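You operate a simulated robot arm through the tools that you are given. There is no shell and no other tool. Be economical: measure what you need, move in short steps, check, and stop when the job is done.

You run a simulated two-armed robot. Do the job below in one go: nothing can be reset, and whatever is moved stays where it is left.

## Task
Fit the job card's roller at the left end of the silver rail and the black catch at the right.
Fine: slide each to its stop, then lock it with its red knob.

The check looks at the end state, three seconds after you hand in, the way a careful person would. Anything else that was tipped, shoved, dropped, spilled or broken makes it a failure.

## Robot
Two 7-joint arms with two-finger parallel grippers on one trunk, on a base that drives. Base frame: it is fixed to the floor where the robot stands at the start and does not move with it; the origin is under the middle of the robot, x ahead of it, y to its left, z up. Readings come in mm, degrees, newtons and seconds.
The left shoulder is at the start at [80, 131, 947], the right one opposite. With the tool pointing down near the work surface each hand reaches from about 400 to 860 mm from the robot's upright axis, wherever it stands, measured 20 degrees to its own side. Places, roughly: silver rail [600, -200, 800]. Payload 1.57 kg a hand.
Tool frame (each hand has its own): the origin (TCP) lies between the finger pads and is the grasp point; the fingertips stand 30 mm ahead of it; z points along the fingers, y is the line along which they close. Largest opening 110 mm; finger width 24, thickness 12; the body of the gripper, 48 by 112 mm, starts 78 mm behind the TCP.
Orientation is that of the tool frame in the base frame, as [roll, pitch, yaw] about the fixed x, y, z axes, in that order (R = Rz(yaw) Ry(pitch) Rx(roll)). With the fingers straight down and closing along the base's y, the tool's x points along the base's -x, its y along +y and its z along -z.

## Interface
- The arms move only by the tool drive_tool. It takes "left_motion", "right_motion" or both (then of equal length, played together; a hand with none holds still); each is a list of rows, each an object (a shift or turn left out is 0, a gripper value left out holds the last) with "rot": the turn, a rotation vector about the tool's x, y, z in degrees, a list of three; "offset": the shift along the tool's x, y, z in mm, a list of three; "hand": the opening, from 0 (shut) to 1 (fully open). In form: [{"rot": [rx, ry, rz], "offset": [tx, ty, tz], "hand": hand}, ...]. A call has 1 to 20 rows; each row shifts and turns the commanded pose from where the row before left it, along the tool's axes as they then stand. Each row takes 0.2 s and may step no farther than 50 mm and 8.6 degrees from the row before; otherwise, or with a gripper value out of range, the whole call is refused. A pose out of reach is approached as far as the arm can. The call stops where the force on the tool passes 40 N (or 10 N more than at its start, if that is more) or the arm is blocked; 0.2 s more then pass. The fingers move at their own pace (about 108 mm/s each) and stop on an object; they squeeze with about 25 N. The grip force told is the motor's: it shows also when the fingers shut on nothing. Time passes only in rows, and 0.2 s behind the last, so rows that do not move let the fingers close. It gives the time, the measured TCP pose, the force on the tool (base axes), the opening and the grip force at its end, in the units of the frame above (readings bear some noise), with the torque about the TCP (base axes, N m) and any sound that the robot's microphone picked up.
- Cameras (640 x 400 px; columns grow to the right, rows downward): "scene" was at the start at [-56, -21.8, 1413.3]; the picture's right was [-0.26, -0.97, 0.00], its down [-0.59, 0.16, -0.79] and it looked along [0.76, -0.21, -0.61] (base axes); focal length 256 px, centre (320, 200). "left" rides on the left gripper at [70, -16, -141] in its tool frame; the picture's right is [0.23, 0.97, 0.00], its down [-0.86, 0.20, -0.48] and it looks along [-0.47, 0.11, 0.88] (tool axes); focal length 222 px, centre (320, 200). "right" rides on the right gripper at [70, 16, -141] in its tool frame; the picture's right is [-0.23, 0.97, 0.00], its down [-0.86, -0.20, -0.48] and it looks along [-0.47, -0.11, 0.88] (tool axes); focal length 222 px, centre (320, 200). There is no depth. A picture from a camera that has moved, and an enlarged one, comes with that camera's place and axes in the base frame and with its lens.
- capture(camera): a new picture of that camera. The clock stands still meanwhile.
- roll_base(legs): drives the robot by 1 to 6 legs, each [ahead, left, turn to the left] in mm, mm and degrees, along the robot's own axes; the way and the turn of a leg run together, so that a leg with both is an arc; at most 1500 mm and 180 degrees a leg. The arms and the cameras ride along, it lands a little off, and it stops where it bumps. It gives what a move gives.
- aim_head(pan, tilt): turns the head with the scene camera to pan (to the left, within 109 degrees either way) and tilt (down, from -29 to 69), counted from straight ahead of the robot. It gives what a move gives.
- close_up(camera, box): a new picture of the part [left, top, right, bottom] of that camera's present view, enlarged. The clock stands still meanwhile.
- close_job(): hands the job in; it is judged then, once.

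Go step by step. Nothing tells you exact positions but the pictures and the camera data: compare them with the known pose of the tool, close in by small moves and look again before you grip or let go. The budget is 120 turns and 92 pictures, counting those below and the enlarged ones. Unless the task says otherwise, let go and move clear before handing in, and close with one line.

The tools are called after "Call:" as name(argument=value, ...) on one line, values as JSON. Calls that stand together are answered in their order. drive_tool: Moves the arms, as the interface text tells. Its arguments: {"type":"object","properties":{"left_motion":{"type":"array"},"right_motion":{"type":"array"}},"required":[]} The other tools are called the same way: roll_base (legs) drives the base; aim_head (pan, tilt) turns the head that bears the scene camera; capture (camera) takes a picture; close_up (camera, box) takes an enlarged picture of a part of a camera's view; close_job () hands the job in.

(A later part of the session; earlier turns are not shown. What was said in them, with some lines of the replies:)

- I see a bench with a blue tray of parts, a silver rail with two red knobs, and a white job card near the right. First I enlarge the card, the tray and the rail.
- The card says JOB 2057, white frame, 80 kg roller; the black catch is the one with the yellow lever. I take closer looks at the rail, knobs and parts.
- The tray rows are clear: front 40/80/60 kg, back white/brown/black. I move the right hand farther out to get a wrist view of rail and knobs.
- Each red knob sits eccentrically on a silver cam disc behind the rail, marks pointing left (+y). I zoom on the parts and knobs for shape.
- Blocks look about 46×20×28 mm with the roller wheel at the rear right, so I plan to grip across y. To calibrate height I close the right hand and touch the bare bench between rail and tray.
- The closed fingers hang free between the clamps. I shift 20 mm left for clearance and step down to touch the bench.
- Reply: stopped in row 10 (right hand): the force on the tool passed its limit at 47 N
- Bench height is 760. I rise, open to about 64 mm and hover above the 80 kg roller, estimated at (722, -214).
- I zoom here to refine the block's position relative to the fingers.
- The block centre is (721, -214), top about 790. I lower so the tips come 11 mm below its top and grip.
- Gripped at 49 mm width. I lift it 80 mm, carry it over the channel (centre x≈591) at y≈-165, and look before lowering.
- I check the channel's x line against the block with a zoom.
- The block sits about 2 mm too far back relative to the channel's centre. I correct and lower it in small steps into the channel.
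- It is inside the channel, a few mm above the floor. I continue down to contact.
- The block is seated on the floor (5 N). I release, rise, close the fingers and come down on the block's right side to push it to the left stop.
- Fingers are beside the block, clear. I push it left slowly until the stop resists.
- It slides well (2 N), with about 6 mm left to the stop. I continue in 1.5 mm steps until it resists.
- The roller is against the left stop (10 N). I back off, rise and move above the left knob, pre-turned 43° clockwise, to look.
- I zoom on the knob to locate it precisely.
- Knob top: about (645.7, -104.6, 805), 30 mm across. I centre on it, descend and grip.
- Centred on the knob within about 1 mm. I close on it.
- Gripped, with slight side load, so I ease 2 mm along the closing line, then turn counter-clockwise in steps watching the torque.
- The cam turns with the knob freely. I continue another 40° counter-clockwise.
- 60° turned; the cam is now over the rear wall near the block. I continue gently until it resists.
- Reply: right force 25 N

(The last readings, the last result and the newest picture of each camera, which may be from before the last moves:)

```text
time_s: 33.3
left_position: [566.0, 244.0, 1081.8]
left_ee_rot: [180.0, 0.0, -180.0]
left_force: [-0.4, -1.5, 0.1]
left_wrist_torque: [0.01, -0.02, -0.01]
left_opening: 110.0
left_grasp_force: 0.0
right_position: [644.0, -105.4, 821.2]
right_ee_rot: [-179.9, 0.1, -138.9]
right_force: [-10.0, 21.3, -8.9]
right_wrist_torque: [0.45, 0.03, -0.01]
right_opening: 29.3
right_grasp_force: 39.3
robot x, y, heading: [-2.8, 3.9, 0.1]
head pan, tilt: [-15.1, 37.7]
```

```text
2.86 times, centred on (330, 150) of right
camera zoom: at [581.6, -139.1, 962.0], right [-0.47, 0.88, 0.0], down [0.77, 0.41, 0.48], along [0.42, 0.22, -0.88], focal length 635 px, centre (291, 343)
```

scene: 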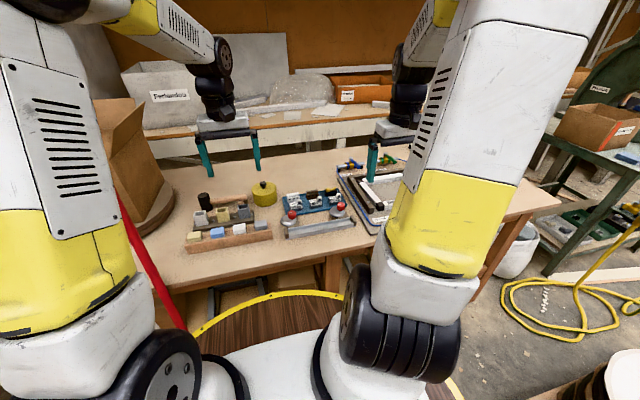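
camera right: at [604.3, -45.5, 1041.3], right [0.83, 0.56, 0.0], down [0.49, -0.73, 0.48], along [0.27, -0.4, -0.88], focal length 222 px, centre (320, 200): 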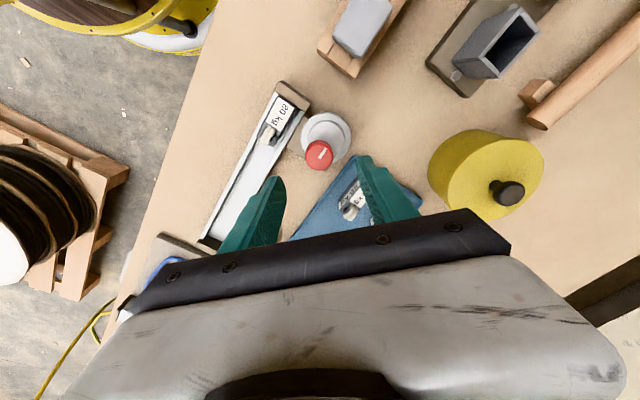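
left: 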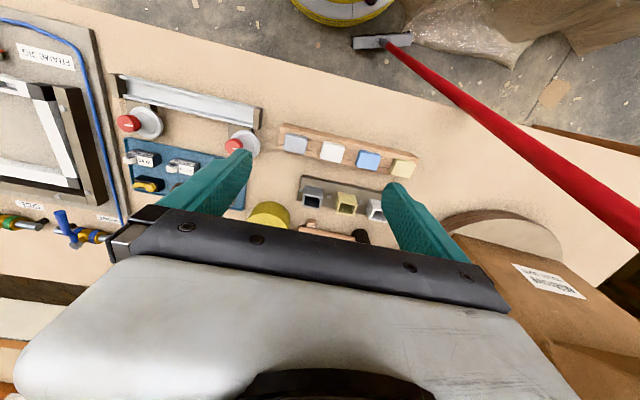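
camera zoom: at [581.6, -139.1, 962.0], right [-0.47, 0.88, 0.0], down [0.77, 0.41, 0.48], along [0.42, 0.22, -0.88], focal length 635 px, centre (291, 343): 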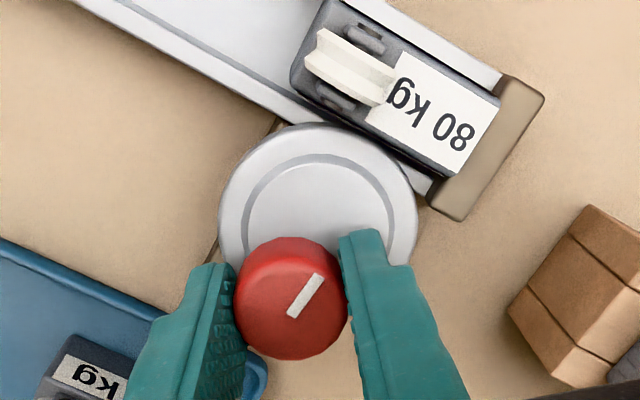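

84° turned with hardly any torque yet. I relieve the side load and go on in small steps.

Call:
drive_tool(right_motion=[{"offset": [-0.4, 1.7, 0]}, {"rot": [0, 0, -3]}, {"rot": [0, 0, -3]}, {"rot": [0, 0, -2]}, {}])

Call:
close_up(camera="right", box=[260, 80, 380, 180])

Call:
close_up(camera="scene", box=[284, 205, 324, 235])

```text
time_s: 34.5
left_position: [564.4, 243.3, 1082.8]
left_ee_rot: [180.0, 0.0, 180.0]
left_force: [0.2, 0.6, -0.1]
left_wrist_torque: [-0.05, -0.05, 0.02]
left_opening: 110.0
left_grasp_force: 0.1
right_position: [642.9, -105.3, 820.9]
right_ee_rot: [-179.9, 0.1, -131.1]
right_force: [-4.3, 12.3, -6.0]
right_wrist_torque: [0.4, 0.03, -0.67]
right_opening: 29.7
right_grasp_force: 38.9
robot x, y, heading: [-0.7, -1.3, 0.1]
head pan, tilt: [-15.1, 37.7]
```

```text
4.00 times, centred on (320, 130) of right
camera zoom: at [586.3, -147.4, 962.2], right [-0.59, 0.81, 0.0], down [0.71, 0.51, 0.48], along [0.39, 0.28, -0.88], focal length 888 px, centre (320, 480)
```

zoom: 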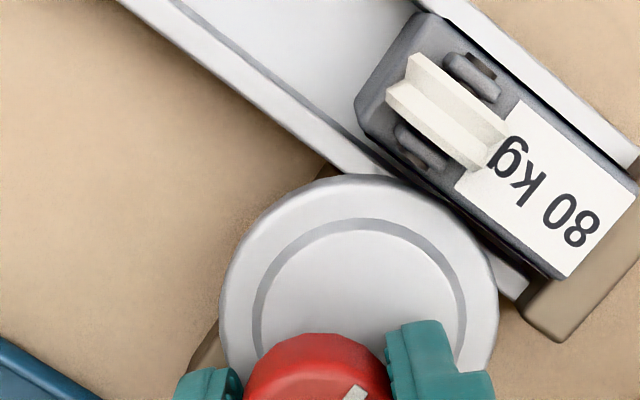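

```text
13.33 times, centred on (304, 220) of scene
camera zoom: at [-56.0, -21.3, 1413.3], right [-0.26, -0.97, 0.0], down [-0.59, 0.16, -0.79], along [0.76, -0.21, -0.61], focal length 3415 px, centre (533, -67)
```

zoom: 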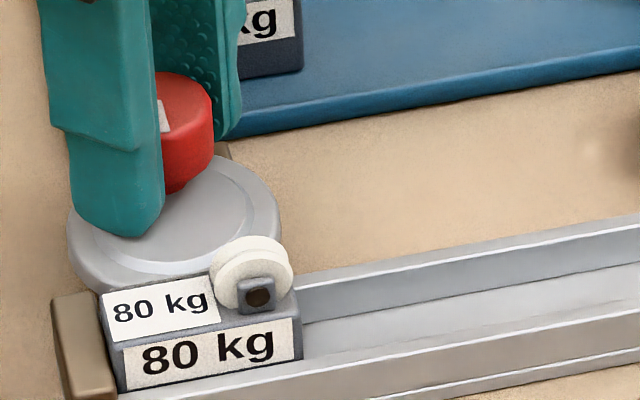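

The torque jumped to 0.67 N·m at 90°: the cam is locked. I nudge 2° more, then release and rise to check.

Call:
drive_tool(right_motion=[{"rot": [0, 0, -2]}, {}, {"hand": 0.5}, {}, {}, {"offset": [0, 0, -40]}, {"offset": [0, 0, -40]}, {}])

Call:
close_up(camera="right", box=[240, 60, 400, 180])

Call:
close_up(camera="scene", box=[284, 200, 334, 240])

```text
time_s: 36.3
left_position: [565.5, 243.6, 1083.2]
left_ee_rot: [-179.9, -0.1, 180.0]
left_force: [0.2, -0.3, -0.1]
left_wrist_torque: [-0.02, 0.01, 0.01]
left_opening: 110.0
left_grasp_force: 0.1
right_position: [643.1, -104.4, 900.3]
right_ee_rot: [-179.8, 0.1, -128.9]
right_force: [-0.7, -0.2, -0.6]
right_wrist_torque: [0.0, 0.04, 0.01]
right_opening: 55.0
right_grasp_force: 0.0
robot x, y, heading: [-1.6, -0.4, -0.0]
head pan, tilt: [-15.1, 37.7]
```

```text
3.33 times, centred on (320, 120) of right
camera zoom: at [587.3, -148.7, 1042.0], right [-0.61, 0.79, 0.0], down [0.69, 0.54, 0.48], along [0.38, 0.29, -0.88], focal length 740 px, centre (320, 467)
```

zoom: 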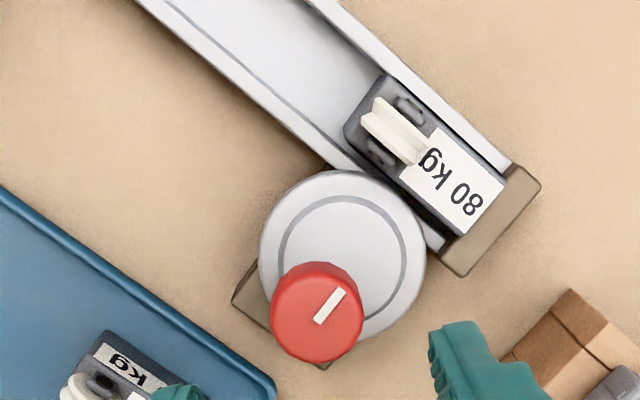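

```text
10.00 times, centred on (309, 220) of scene
camera zoom: at [-56.0, -21.6, 1413.3], right [-0.26, -0.97, 0.0], down [-0.59, 0.16, -0.79], along [0.76, -0.21, -0.61], focal length 2561 px, centre (430, 0)
```

zoom: 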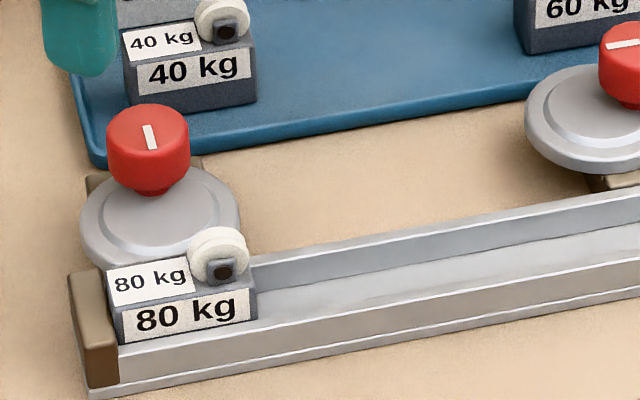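

The left side is locked: roller at its stop, mark toward the rail. Next I hover over the black catch (about (780, -292)), hand turned back straight.

Call:
drive_tool(right_motion=[{"rot": [0, 0, 8.5]}, {"rot": [0, 0, 8.5]}, {"rot": [0, 0, 8.5]}, {"rot": [0, 0, 8.5]}, {"rot": [0, 0, 8.5]}, {"rot": [0, 0, 8.5], "hand": 0.6}, {"offset": [-27, -37.4, 0]}, {"offset": [-27, -37.4, 0]}, {"offset": [-27, -37.4, 0]}, {"offset": [-27, -37.4, 0]}, {"offset": [-28, -37.4, 0]}, {}])

Call:
close_up(camera="right", box=[200, 80, 440, 230])

Call:
close_up(camera="scene", box=[310, 150, 380, 210])

```text
time_s: 38.9
left_position: [565.3, 243.2, 1083.0]
left_ee_rot: [-180.0, -0.1, 180.0]
left_force: [-0.3, -0.2, -0.6]
left_wrist_torque: [0.0, 0.0, -0.03]
left_opening: 110.0
left_grasp_force: 0.0
right_position: [778.5, -293.8, 900.9]
right_ee_rot: [-179.9, 0.1, 180.0]
right_force: [-0.4, 0.5, -0.3]
right_wrist_torque: [0.02, 0.0, -0.01]
right_opening: 66.0
right_grasp_force: 0.0
robot x, y, heading: [-1.8, 2.1, 0.3]
head pan, tilt: [-15.1, 37.7]
```

```text
2.67 times, centred on (320, 155) of right
camera zoom: at [709.5, -277.0, 1042.1], right [0.23, 0.97, 0.0], down [0.85, -0.2, 0.48], along [0.47, -0.11, -0.88], focal length 592 px, centre (320, 320)
```

zoom: 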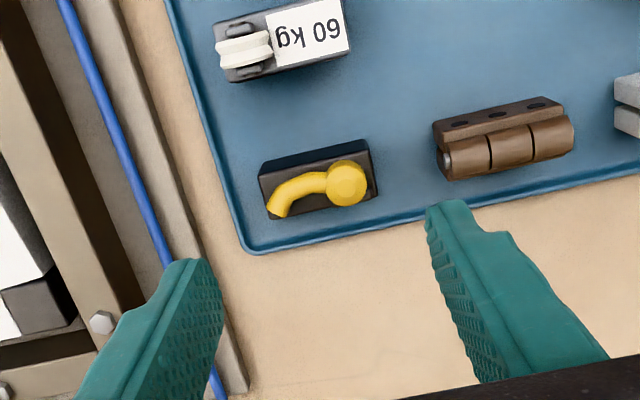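

```text
6.67 times, centred on (345, 180) of scene
camera zoom: at [-56.0, -21.7, 1413.3], right [-0.26, -0.97, 0.0], down [-0.59, 0.16, -0.79], along [0.76, -0.21, -0.61], focal length 1708 px, centre (153, 333)
```

zoom: 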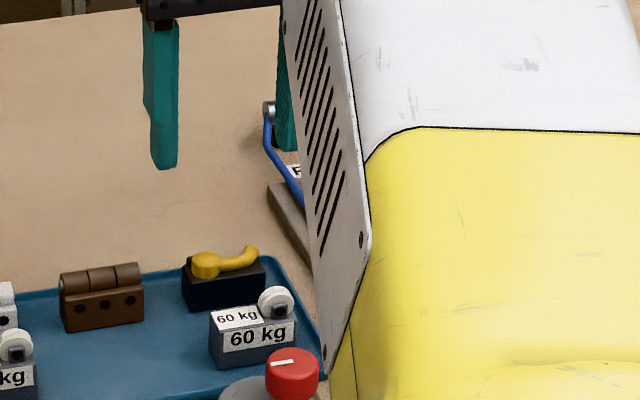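

The catch centre is (781, -293.5). I narrow the opening, descend so tips come about 10 mm below its top, and look before gripping.

Call:
drive_tool(right_motion=[{"offset": [-2.5, 0, 20], "hand": 0.55}, {"offset": [0, 0, 30]}, {"offset": [0, 0, 25]}, {"offset": [0, 0, 16]}, {}])

Call:
close_up(camera="right", box=[200, 80, 440, 230])

Call:
close_up(camera="scene", box=[310, 150, 380, 210])

```text
time_s: 40.1
left_position: [565.7, 243.0, 1083.2]
left_ee_rot: [-180.0, 0.0, 180.0]
left_force: [-0.1, -0.4, 0.3]
left_wrist_torque: [-0.01, -0.01, 0.01]
left_opening: 110.1
left_grasp_force: 0.1
right_position: [782.6, -291.3, 810.7]
right_ee_rot: [-180.0, 0.1, 179.9]
right_force: [-1.2, -0.2, 0.0]
right_wrist_torque: [0.0, -0.02, 0.03]
right_opening: 60.6
right_grasp_force: 0.1
robot x, y, heading: [1.2, -0.9, 0.2]
head pan, tilt: [-15.1, 37.7]
```

```text
2.67 times, centred on (320, 155) of right
camera zoom: at [712.9, -276.6, 951.2], right [0.23, 0.97, 0.0], down [0.85, -0.2, 0.48], along [0.47, -0.11, -0.88], focal length 592 px, centre (320, 320)
```

zoom: 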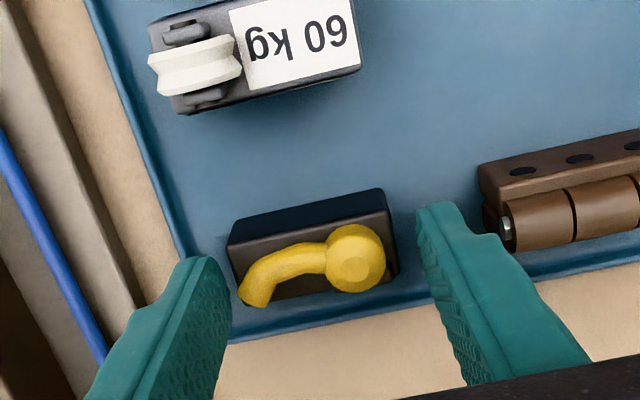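

```text
6.67 times, centred on (345, 180) of scene
camera zoom: at [-56.0, -21.7, 1413.3], right [-0.26, -0.97, 0.0], down [-0.59, 0.16, -0.79], along [0.76, -0.21, -0.61], focal length 1708 px, centre (153, 333)
```

zoom: 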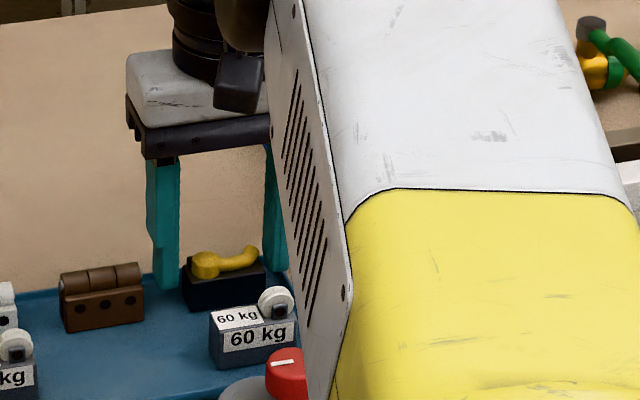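

Slight correction: the block centre is near (779.5, -295). I shift and grip.

Call:
drive_tool(right_motion=[{"offset": [2.5, -2.5, 1]}, {}, {"hand": 0.25}, {}, {}, {}])

Call:
close_up(camera="right", box=[200, 80, 440, 230])

```text
time_s: 41.5
left_position: [566.4, 243.7, 1082.8]
left_ee_rot: [-179.9, -0.1, 180.0]
left_force: [0.7, 1.0, -1.2]
left_wrist_torque: [0.0, 0.0, -0.06]
left_opening: 110.2
left_grasp_force: 0.0
right_position: [779.1, -294.7, 809.1]
right_ee_rot: [-180.0, 0.2, 180.0]
right_force: [0.1, -0.9, 0.0]
right_wrist_torque: [-0.02, 0.01, -0.01]
right_opening: 49.0
right_grasp_force: 24.5
robot x, y, heading: [-1.9, 1.1, 0.1]
head pan, tilt: [-15.1, 37.7]
```

```text
2.67 times, centred on (320, 155) of right
camera zoom: at [710.5, -279.0, 950.2], right [0.23, 0.97, 0.0], down [0.85, -0.2, 0.48], along [0.47, -0.11, -0.88], focal length 592 px, centre (320, 320)
```

zoom: 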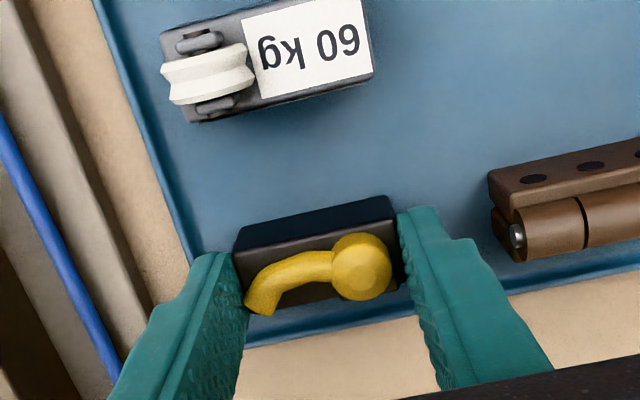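

Catch gripped (49 mm). I lift it, carry it over the channel at y≈-220 and lower to just above, then look.

Call:
drive_tool(right_motion=[{"offset": [0, 0, -20]}, {"offset": [0, 0, -30]}, {"offset": [0, 0, -30]}, {"offset": [30, 20, 0]}, {"offset": [30, 20, 0]}, {"offset": [30, 20, 0]}, {"offset": [35, 14, 0]}, {"offset": [35, 0, 0]}, {"offset": [29.6, 0, 0]}, {"offset": [0, 0, 20]}, {"offset": [0, 0, 20]}, {"offset": [0, 0, 10]}, {}])

Call:
close_up(camera="right", box=[220, 90, 420, 215])

Call:
close_up(camera="scene", box=[290, 195, 360, 240])

```text
time_s: 44.3
left_position: [566.3, 242.7, 1082.2]
left_ee_rot: [180.0, -0.1, -180.0]
left_force: [-0.9, -0.1, -0.6]
left_wrist_torque: [0.01, 0.02, -0.02]
left_opening: 109.9
left_grasp_force: 0.1
right_position: [590.0, -221.3, 837.9]
right_ee_rot: [-180.0, 0.0, -180.0]
right_force: [0.4, 1.2, -0.4]
right_wrist_torque: [0.03, -0.04, -0.03]
right_opening: 48.7
right_grasp_force: 24.5
robot x, y, heading: [0.6, 0.4, 0.0]
head pan, tilt: [-15.1, 37.7]
```

```text
3.20 times, centred on (320, 152) of right
camera zoom: at [520.9, -205.3, 979.7], right [0.23, 0.97, 0.0], down [0.85, -0.2, 0.48], along [0.47, -0.11, -0.88], focal length 711 px, centre (320, 352)
```

zoom: 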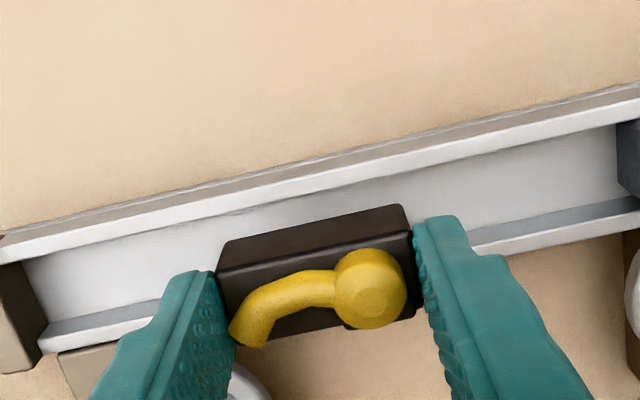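

```text
8.89 times, centred on (325, 218) of scene
camera zoom: at [-56.1, -21.7, 1413.3], right [-0.26, -0.97, 0.0], down [-0.59, 0.16, -0.79], along [0.76, -0.21, -0.61], focal length 2277 px, centre (276, 44)
```

zoom: 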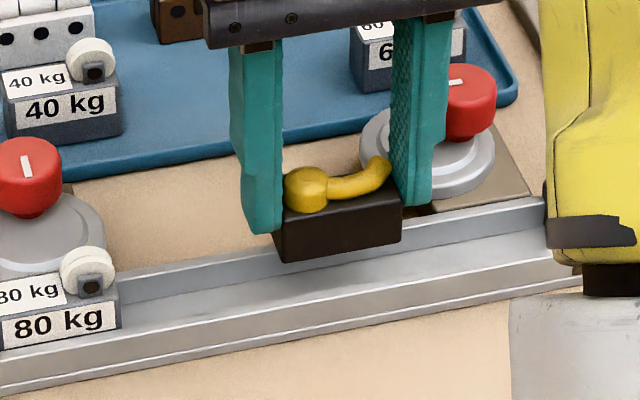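

Aligned within about a millimetre. I lower it into the channel.

Call:
drive_tool(right_motion=[{"offset": [1, 0, 10]}, {"offset": [0, 0, 6]}, {"offset": [0, 0, 4]}, {"offset": [0, 0, 3]}, {"offset": [0, 0, 2]}, {"offset": [0, 0, 2]}, {"offset": [0, 0, 1.5]}, {}])

Call:
close_up(camera="scene", box=[290, 195, 360, 240])

```text
time_s: 46.1
left_position: [566.6, 243.5, 1082.7]
left_ee_rot: [-180.0, 0.0, -180.0]
left_force: [0.4, 0.0, 0.3]
left_wrist_torque: [0.01, 0.03, 0.01]
left_opening: 110.1
left_grasp_force: 0.0
right_position: [589.8, -221.3, 810.5]
right_ee_rot: [180.0, 0.0, -179.9]
right_force: [-1.9, 0.9, 5.5]
right_wrist_torque: [-0.06, 0.12, -0.02]
right_opening: 49.1
right_grasp_force: 25.3
robot x, y, heading: [-4.4, -2.5, 0.3]
head pan, tilt: [-15.1, 37.7]
```

```text
8.89 times, centred on (325, 218) of scene
camera zoom: at [-56.3, -21.6, 1413.3], right [-0.26, -0.97, 0.0], down [-0.59, 0.16, -0.79], along [0.76, -0.21, -0.61], focal length 2277 px, centre (276, 44)
```

zoom: 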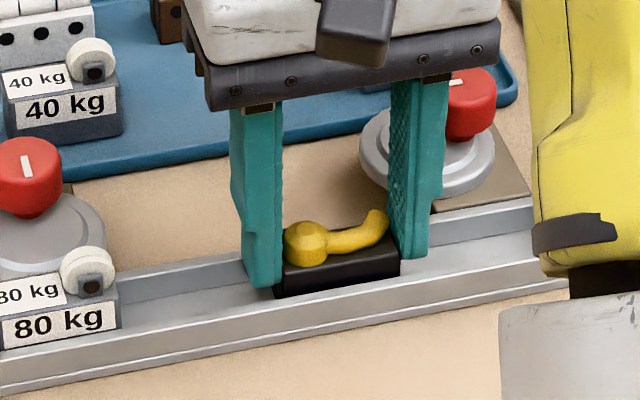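

The catch is seated (5 N). I release, rise, close the fingers and come down on its left side, between catch and roller.

Call:
drive_tool(right_motion=[{"hand": 0.56}, {}, {}, {"offset": [0, 0, -15]}, {"offset": [0, 0, -25]}, {"offset": [0, 0, -30], "hand": 0}, {"offset": [-0.5, 24, 0]}, {"offset": [-0.5, 23, 0]}, {}, {"offset": [0, 0, 30]}, {"offset": [0, 0, 25]}, {"offset": [0, 0, 10]}, {"offset": [0, 0, 4]}, {}])

Call:
close_up(camera="scene", box=[290, 195, 360, 240])

```text
time_s: 49.1
left_position: [566.3, 242.8, 1083.4]
left_ee_rot: [179.9, 0.0, -179.9]
left_force: [1.1, -0.2, 0.2]
left_wrist_torque: [0.02, -0.03, 0.02]
left_opening: 110.0
left_grasp_force: 0.1
right_position: [589.8, -173.0, 811.1]
right_ee_rot: [180.0, 0.2, -180.0]
right_force: [-1.0, -0.4, 0.2]
right_wrist_torque: [-0.01, 0.0, 0.01]
right_opening: 0.4
right_grasp_force: 20.8
robot x, y, heading: [-3.1, 1.2, 0.0]
head pan, tilt: [-15.1, 37.7]
```

```text
8.89 times, centred on (325, 218) of scene
camera zoom: at [-56.0, -21.7, 1413.3], right [-0.26, -0.97, 0.0], down [-0.59, 0.16, -0.79], along [0.76, -0.21, -0.61], focal length 2277 px, centre (276, 44)
```

zoom: 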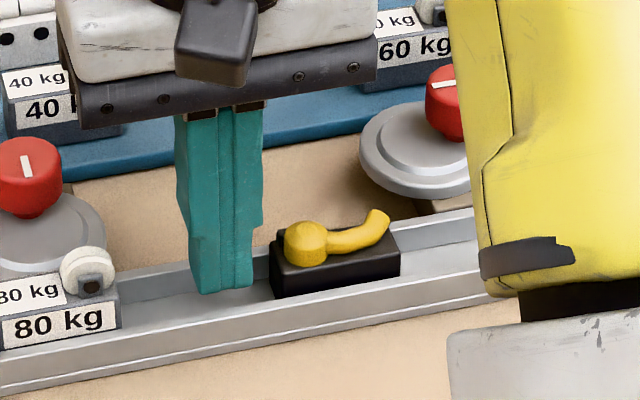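

In place. I push the catch right; first most of the way.

Call:
drive_tool(right_motion=[{"offset": [0, -6, 0]}, {"offset": [0, -6, 0]}, {"offset": [0, -6, 0]}, {"offset": [0, -6, 0]}, {"offset": [0, -6, 0]}, {"offset": [0, -6, 0]}, {"offset": [0, -6, 0]}, {"offset": [0, -6, 0]}, {"offset": [0, -6, 0]}, {"offset": [0, -6, 0]}, {"offset": [0, -4, 0]}, {"offset": [0, -4, 0]}, {"offset": [0, -2, 0]}, {"offset": [0, -2, 0]}, {}])

Call:
close_up(camera="right", box=[160, 90, 380, 230])

```text
time_s: 52.3
left_position: [566.6, 242.2, 1083.6]
left_ee_rot: [-180.0, 0.0, -180.0]
left_force: [0.3, 1.1, 0.6]
left_wrist_torque: [0.0, 0.03, 0.0]
left_opening: 109.9
left_grasp_force: 0.0
right_position: [590.1, -246.9, 812.0]
right_ee_rot: [180.0, 0.0, 179.9]
right_force: [0.8, -0.3, -0.2]
right_wrist_torque: [0.01, -0.03, 0.03]
right_opening: 0.0
right_grasp_force: 21.3
robot x, y, heading: [1.0, -1.1, -0.1]
head pan, tilt: [-15.1, 37.7]
```

```text
2.86 times, centred on (270, 160) of right
camera zoom: at [521.0, -229.8, 952.7], right [0.23, 0.97, 0.0], down [0.85, -0.2, 0.48], along [0.47, -0.11, -0.88], focal length 635 px, centre (463, 314)
```

zoom: 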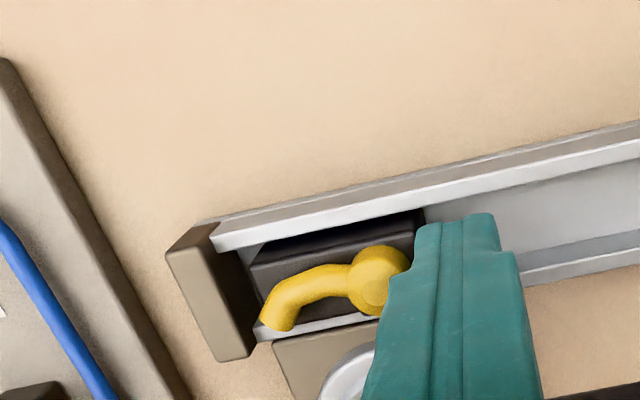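

A few mm remain. I continue in 1–1.5 mm steps until the stop resists.

Call:
drive_tool(right_motion=[{"offset": [0, -1.5, 0]}, {"offset": [0, -1.5, 0]}, {"offset": [0, -1.5, 0]}, {"offset": [0, -1.5, 0]}, {"offset": [0, -1, 0]}, {"offset": [0, -1, 0]}, {}])

Call:
close_up(camera="right", box=[190, 140, 350, 240])

```text
time_s: 53.9
left_position: [566.1, 242.9, 1083.1]
left_ee_rot: [-180.0, -0.1, 179.9]
left_force: [-0.4, -0.1, 0.4]
left_wrist_torque: [0.02, 0.01, 0.02]
left_opening: 109.8
left_grasp_force: 0.1
right_position: [591.2, -254.3, 811.8]
right_ee_rot: [180.0, 0.2, 180.0]
right_force: [0.6, 1.0, -0.3]
right_wrist_torque: [0.0, 0.02, 0.0]
right_opening: 0.0
right_grasp_force: 21.0
robot x, y, heading: [0.5, -1.1, -0.0]
head pan, tilt: [-15.1, 37.7]
```

```text
4.00 times, centred on (270, 190) of right
camera zoom: at [520.7, -237.8, 952.6], right [0.23, 0.97, 0.0], down [0.85, -0.2, 0.48], along [0.47, -0.11, -0.88], focal length 888 px, centre (520, 240)
```

zoom: 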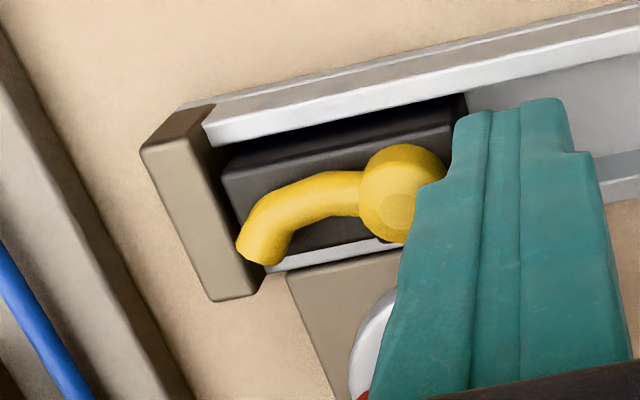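

Call:
drive_tool(right_motion=[{"offset": [0, -1, 0]}, {"offset": [0, -1, 0]}, {"offset": [0, -1, 0]}, {"offset": [0, -1, 0]}, {"offset": [0, -1, 0]}, {}])

Call:
close_up(camera="right", box=[190, 140, 350, 240])

```text
time_s: 55.3
left_position: [566.1, 243.0, 1083.4]
left_ee_rot: [180.0, 0.0, -180.0]
left_force: [0.2, -0.8, -0.1]
left_wrist_torque: [0.02, -0.01, -0.01]
left_opening: 110.3
left_grasp_force: 0.0
right_position: [590.7, -257.0, 811.7]
right_ee_rot: [179.9, 0.1, -179.9]
right_force: [-0.6, 11.7, 1.4]
right_wrist_torque: [0.28, 0.03, 0.01]
right_opening: 0.2
right_grasp_force: 20.7
robot x, y, heading: [-0.2, 0.8, -0.0]
head pan, tilt: [-15.1, 37.7]
```

```text
4.00 times, centred on (270, 190) of right
camera zoom: at [521.0, -241.5, 952.4], right [0.23, 0.97, 0.0], down [0.85, -0.2, 0.48], along [0.47, -0.11, -0.88], focal length 888 px, centre (520, 240)
```

zoom: 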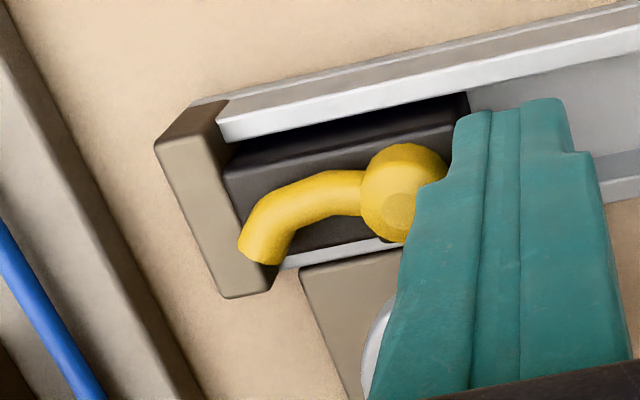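

The catch is at the right stop (12 N). I back off, rise and hover over the right knob, pre-turned 43° clockwise.

Call:
drive_tool(right_motion=[{"offset": [0, 5, 0]}, {"offset": [0, 5, -10]}, {"offset": [0, 0, -40]}, {"offset": [0, 0, -40], "hand": 0.55}, {"offset": [-27, -20, 0]}, {"offset": [-27, -21, 0]}, {"rot": [0, 0, 8.6]}, {"rot": [0, 0, 8.6]}, {"rot": [0, 0, 8.6]}, {"rot": [0, 0, 8.6]}, {"rot": [0, 0, 8.6]}, {}])

Call:
close_up(camera="right", box=[260, 80, 400, 180])

```text
time_s: 57.9
left_position: [565.8, 242.6, 1081.5]
left_ee_rot: [-180.0, 0.0, 180.0]
left_force: [0.2, 0.6, -0.1]
left_wrist_torque: [0.02, -0.01, 0.01]
left_opening: 110.0
left_grasp_force: 0.1
right_position: [643.3, -291.0, 900.5]
right_ee_rot: [180.0, 0.2, 136.9]
right_force: [-0.1, 0.2, 0.3]
right_wrist_torque: [-0.04, -0.04, -0.02]
right_opening: 60.5
right_grasp_force: 0.0
robot x, y, heading: [-1.7, 1.6, -0.1]
head pan, tilt: [-15.1, 37.7]
```

```text
4.00 times, centred on (330, 130) of right
camera zoom: at [604.5, -230.5, 1042.2], right [0.83, 0.56, 0.0], down [0.49, -0.73, 0.48], along [0.27, -0.4, -0.88], focal length 888 px, centre (280, 480)
```

zoom: 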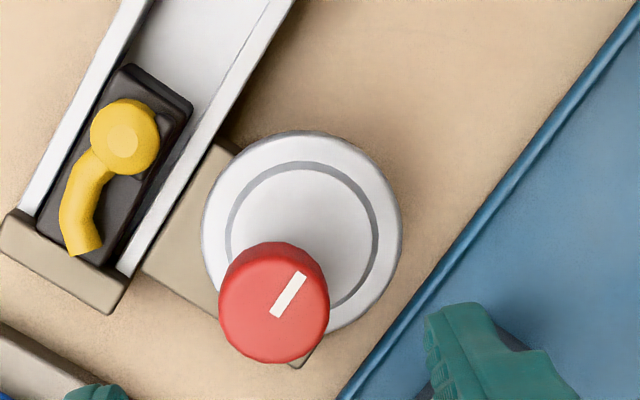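

The knob is at about (644, -291), right under the hand. I descend, close on it, and read forces.

Call:
drive_tool(right_motion=[{"offset": [-0.6, 0.2, 30]}, {"offset": [0, 0, 25]}, {"offset": [0, 0, 15]}, {"offset": [0, 0, 9.5]}, {}, {"hand": 0.1}, {}, {}, {}])

Call:
close_up(camera="right", box=[230, 80, 430, 220])

```text
time_s: 59.9
left_position: [566.4, 242.7, 1083.6]
left_ee_rot: [-179.9, 0.0, 179.9]
left_force: [-0.5, -1.5, -0.8]
left_wrist_torque: [0.01, -0.03, -0.02]
left_opening: 110.0
left_grasp_force: 0.1
right_position: [643.7, -290.9, 821.9]
right_ee_rot: [-180.0, -0.1, 136.9]
right_force: [-12.8, -12.5, -1.0]
right_wrist_torque: [-0.35, 0.27, 0.0]
right_opening: 29.5
right_grasp_force: 38.5
robot x, y, heading: [2.6, -0.5, 0.1]
head pan, tilt: [-15.1, 37.7]
```

```text
2.86 times, centred on (330, 150) of right
camera zoom: at [604.3, -232.3, 962.7], right [0.83, 0.56, 0.0], down [0.49, -0.73, 0.48], along [0.27, -0.4, -0.88], focal length 635 px, centre (291, 343)
```

zoom: 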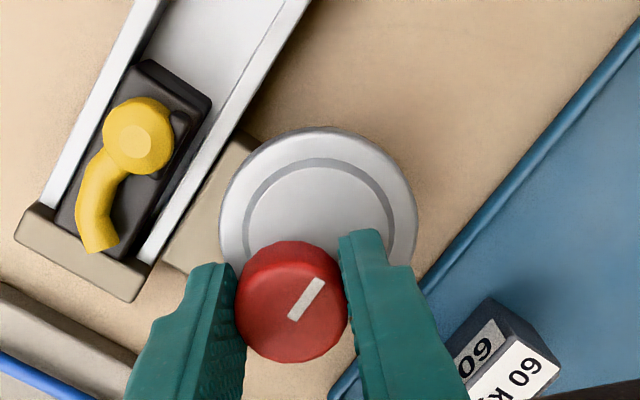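

Gripped. I ease the side load and turn counter-clockwise 45°.

Call:
drive_tool(right_motion=[{"offset": [0, -1.5, 0]}, {"rot": [0, 0, -5]}, {"rot": [0, 0, -5]}, {"rot": [0, 0, -5]}, {"rot": [0, 0, -5]}, {"rot": [0, 0, -5]}, {"rot": [0, 0, -5]}, {"rot": [0, 0, -5]}, {"rot": [0, 0, -5]}, {"rot": [0, 0, -5]}, {}])

```text
time_s: 62.3
left_position: [565.5, 242.5, 1083.6]
left_ee_rot: [-179.9, 0.0, 179.9]
left_force: [-0.7, -0.3, 0.7]
left_wrist_torque: [0.02, -0.02, 0.02]
left_opening: 110.1
left_grasp_force: 0.0
right_position: [643.0, -292.0, 821.0]
right_ee_rot: [-180.0, 0.0, -178.1]
right_force: [-9.1, -13.3, -10.9]
right_wrist_torque: [-0.24, 0.56, -0.01]
right_opening: 29.3
right_grasp_force: 39.2
robot x, y, heading: [-0.0, -4.9, 0.2]
head pan, tilt: [-15.1, 37.7]
```

Turning freely. I relieve the side load and go on to about 85°.

Call:
drive_tool(right_motion=[{"offset": [0.8, -1.2, 0.5]}, {"rot": [0, 0, -5]}, {"rot": [0, 0, -5]}, {"rot": [0, 0, -5]}, {"rot": [0, 0, -5]}, {"rot": [0, 0, -5]}, {"rot": [0, 0, -5]}, {"rot": [0, 0, -5]}, {"rot": [0, 0, -4]}, {}])

```text
time_s: 64.5
left_position: [566.0, 242.7, 1082.8]
left_ee_rot: [180.0, 0.1, 179.9]
left_force: [-0.8, -0.5, 0.7]
left_wrist_torque: [0.03, -0.04, -0.01]
left_opening: 110.2
left_grasp_force: 0.0
right_position: [644.2, -291.4, 820.8]
right_ee_rot: [-179.8, 0.1, -138.9]
right_force: [-1.7, 0.6, -3.1]
right_wrist_torque: [0.07, 0.07, 0.03]
right_opening: 29.5
right_grasp_force: 38.9
robot x, y, heading: [2.0, 0.4, -0.1]
head pan, tilt: [-15.1, 37.7]
```

Call:
drive_tool(right_motion=[{"rot": [0, 0, -3]}, {"rot": [0, 0, -3]}, {"rot": [0, 0, -2]}, {"rot": [0, 0, -2]}, {}])

Call:
close_up(camera="right", box=[230, 60, 430, 200])

```text
time_s: 65.7
left_position: [566.1, 243.8, 1082.3]
left_ee_rot: [180.0, 0.0, -179.9]
left_force: [-0.5, -0.2, 0.3]
left_wrist_torque: [-0.01, -0.02, 0.0]
left_opening: 110.0
left_grasp_force: 0.0
right_position: [643.1, -292.9, 821.5]
right_ee_rot: [-179.9, 0.2, -128.9]
right_force: [-0.2, 4.3, 4.1]
right_wrist_torque: [0.27, -0.12, -0.52]
right_opening: 29.2
right_grasp_force: 39.6
robot x, y, heading: [-2.5, 1.0, 0.1]
head pan, tilt: [-15.1, 37.7]
```

```text
2.86 times, centred on (330, 130) of right
camera zoom: at [587.0, -336.3, 962.8], right [-0.61, 0.79, 0.0], down [0.69, 0.54, 0.48], along [0.38, 0.29, -0.88], focal length 635 px, centre (291, 400)
```

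zoom: 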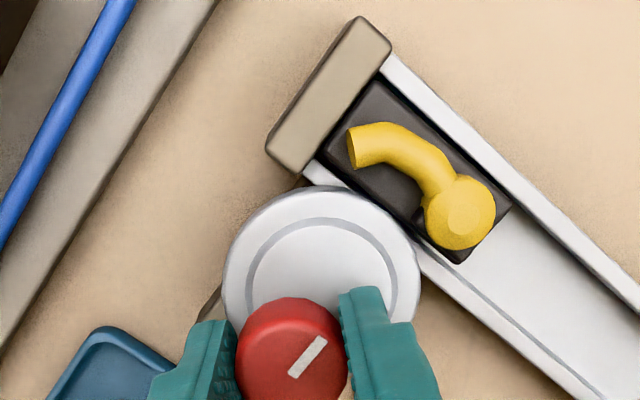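

The torque rose to 0.52 N·m at 90°, as on the left: locked. I nudge 2° more, release, rise and retreat for a final look.

Call:
drive_tool(right_motion=[{"rot": [0, 0, -2]}, {}, {"hand": 0.5}, {}, {}, {"offset": [0, 0, -40]}, {"offset": [0, 0, -40]}, {"offset": [0, 0, -40]}, {"rot": [0, 0, 8.5]}, {"rot": [0, 0, 8.5]}, {"rot": [0, 0, 8.5]}, {"rot": [0, 0, 8.5]}, {"rot": [0, 0, 8.5]}, {"rot": [0, 0, 8.5]}, {"offset": [0, 0, -40]}, {}])

Call:
close_up(camera="right", box=[190, 40, 450, 200])

Call:
close_up(camera="scene", box=[280, 180, 370, 245])

```text
time_s: 69.1
left_position: [566.0, 243.1, 1082.7]
left_ee_rot: [180.0, 0.0, -180.0]
left_force: [1.1, 0.8, -0.5]
left_wrist_torque: [0.0, -0.01, 0.02]
left_opening: 109.8
left_grasp_force: 0.2
right_position: [642.9, -292.1, 982.6]
right_ee_rot: [-179.9, 0.1, -178.1]
right_force: [0.2, -0.9, 0.1]
right_wrist_torque: [0.01, 0.02, -0.02]
right_opening: 55.2
right_grasp_force: 0.1
robot x, y, heading: [4.6, -2.1, -0.0]
head pan, tilt: [-15.1, 37.7]
```

```text
2.46 times, centred on (320, 120) of right
camera zoom: at [573.0, -278.7, 1123.0], right [0.19, 0.98, 0.0], down [0.86, -0.17, 0.48], along [0.47, -0.09, -0.88], focal length 547 px, centre (320, 397)
```

zoom: 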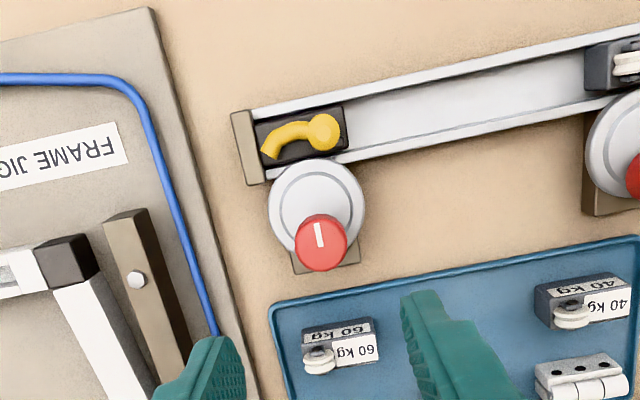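

```text
6.15 times, centred on (325, 212) of scene
camera zoom: at [-56.0, -21.7, 1413.3], right [-0.26, -0.97, 0.0], down [-0.59, 0.16, -0.79], along [0.76, -0.21, -0.61], focal length 1576 px, centre (289, 123)
```

zoom: 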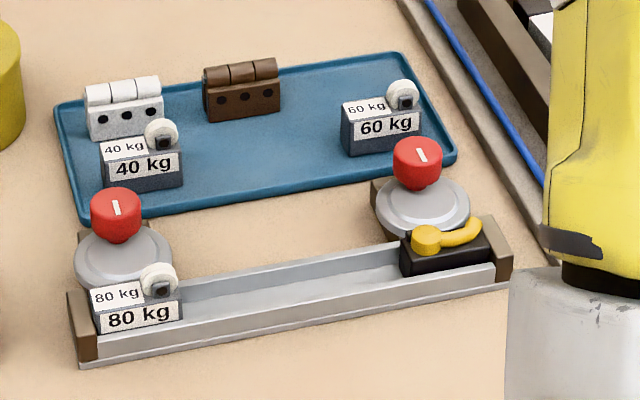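

Both parts sit at their stops and both knobs are turned to the rail with nothing else disturbed; the hands are clear, so I hand in.

Call:
close_job()

```text
The job is handed in.
```

The 80 kg roller is at the left stop and the black catch is at the right stop, each locked by turning its red knob 90° until it resisted. The other parts stayed where they were, and both hands are clear.
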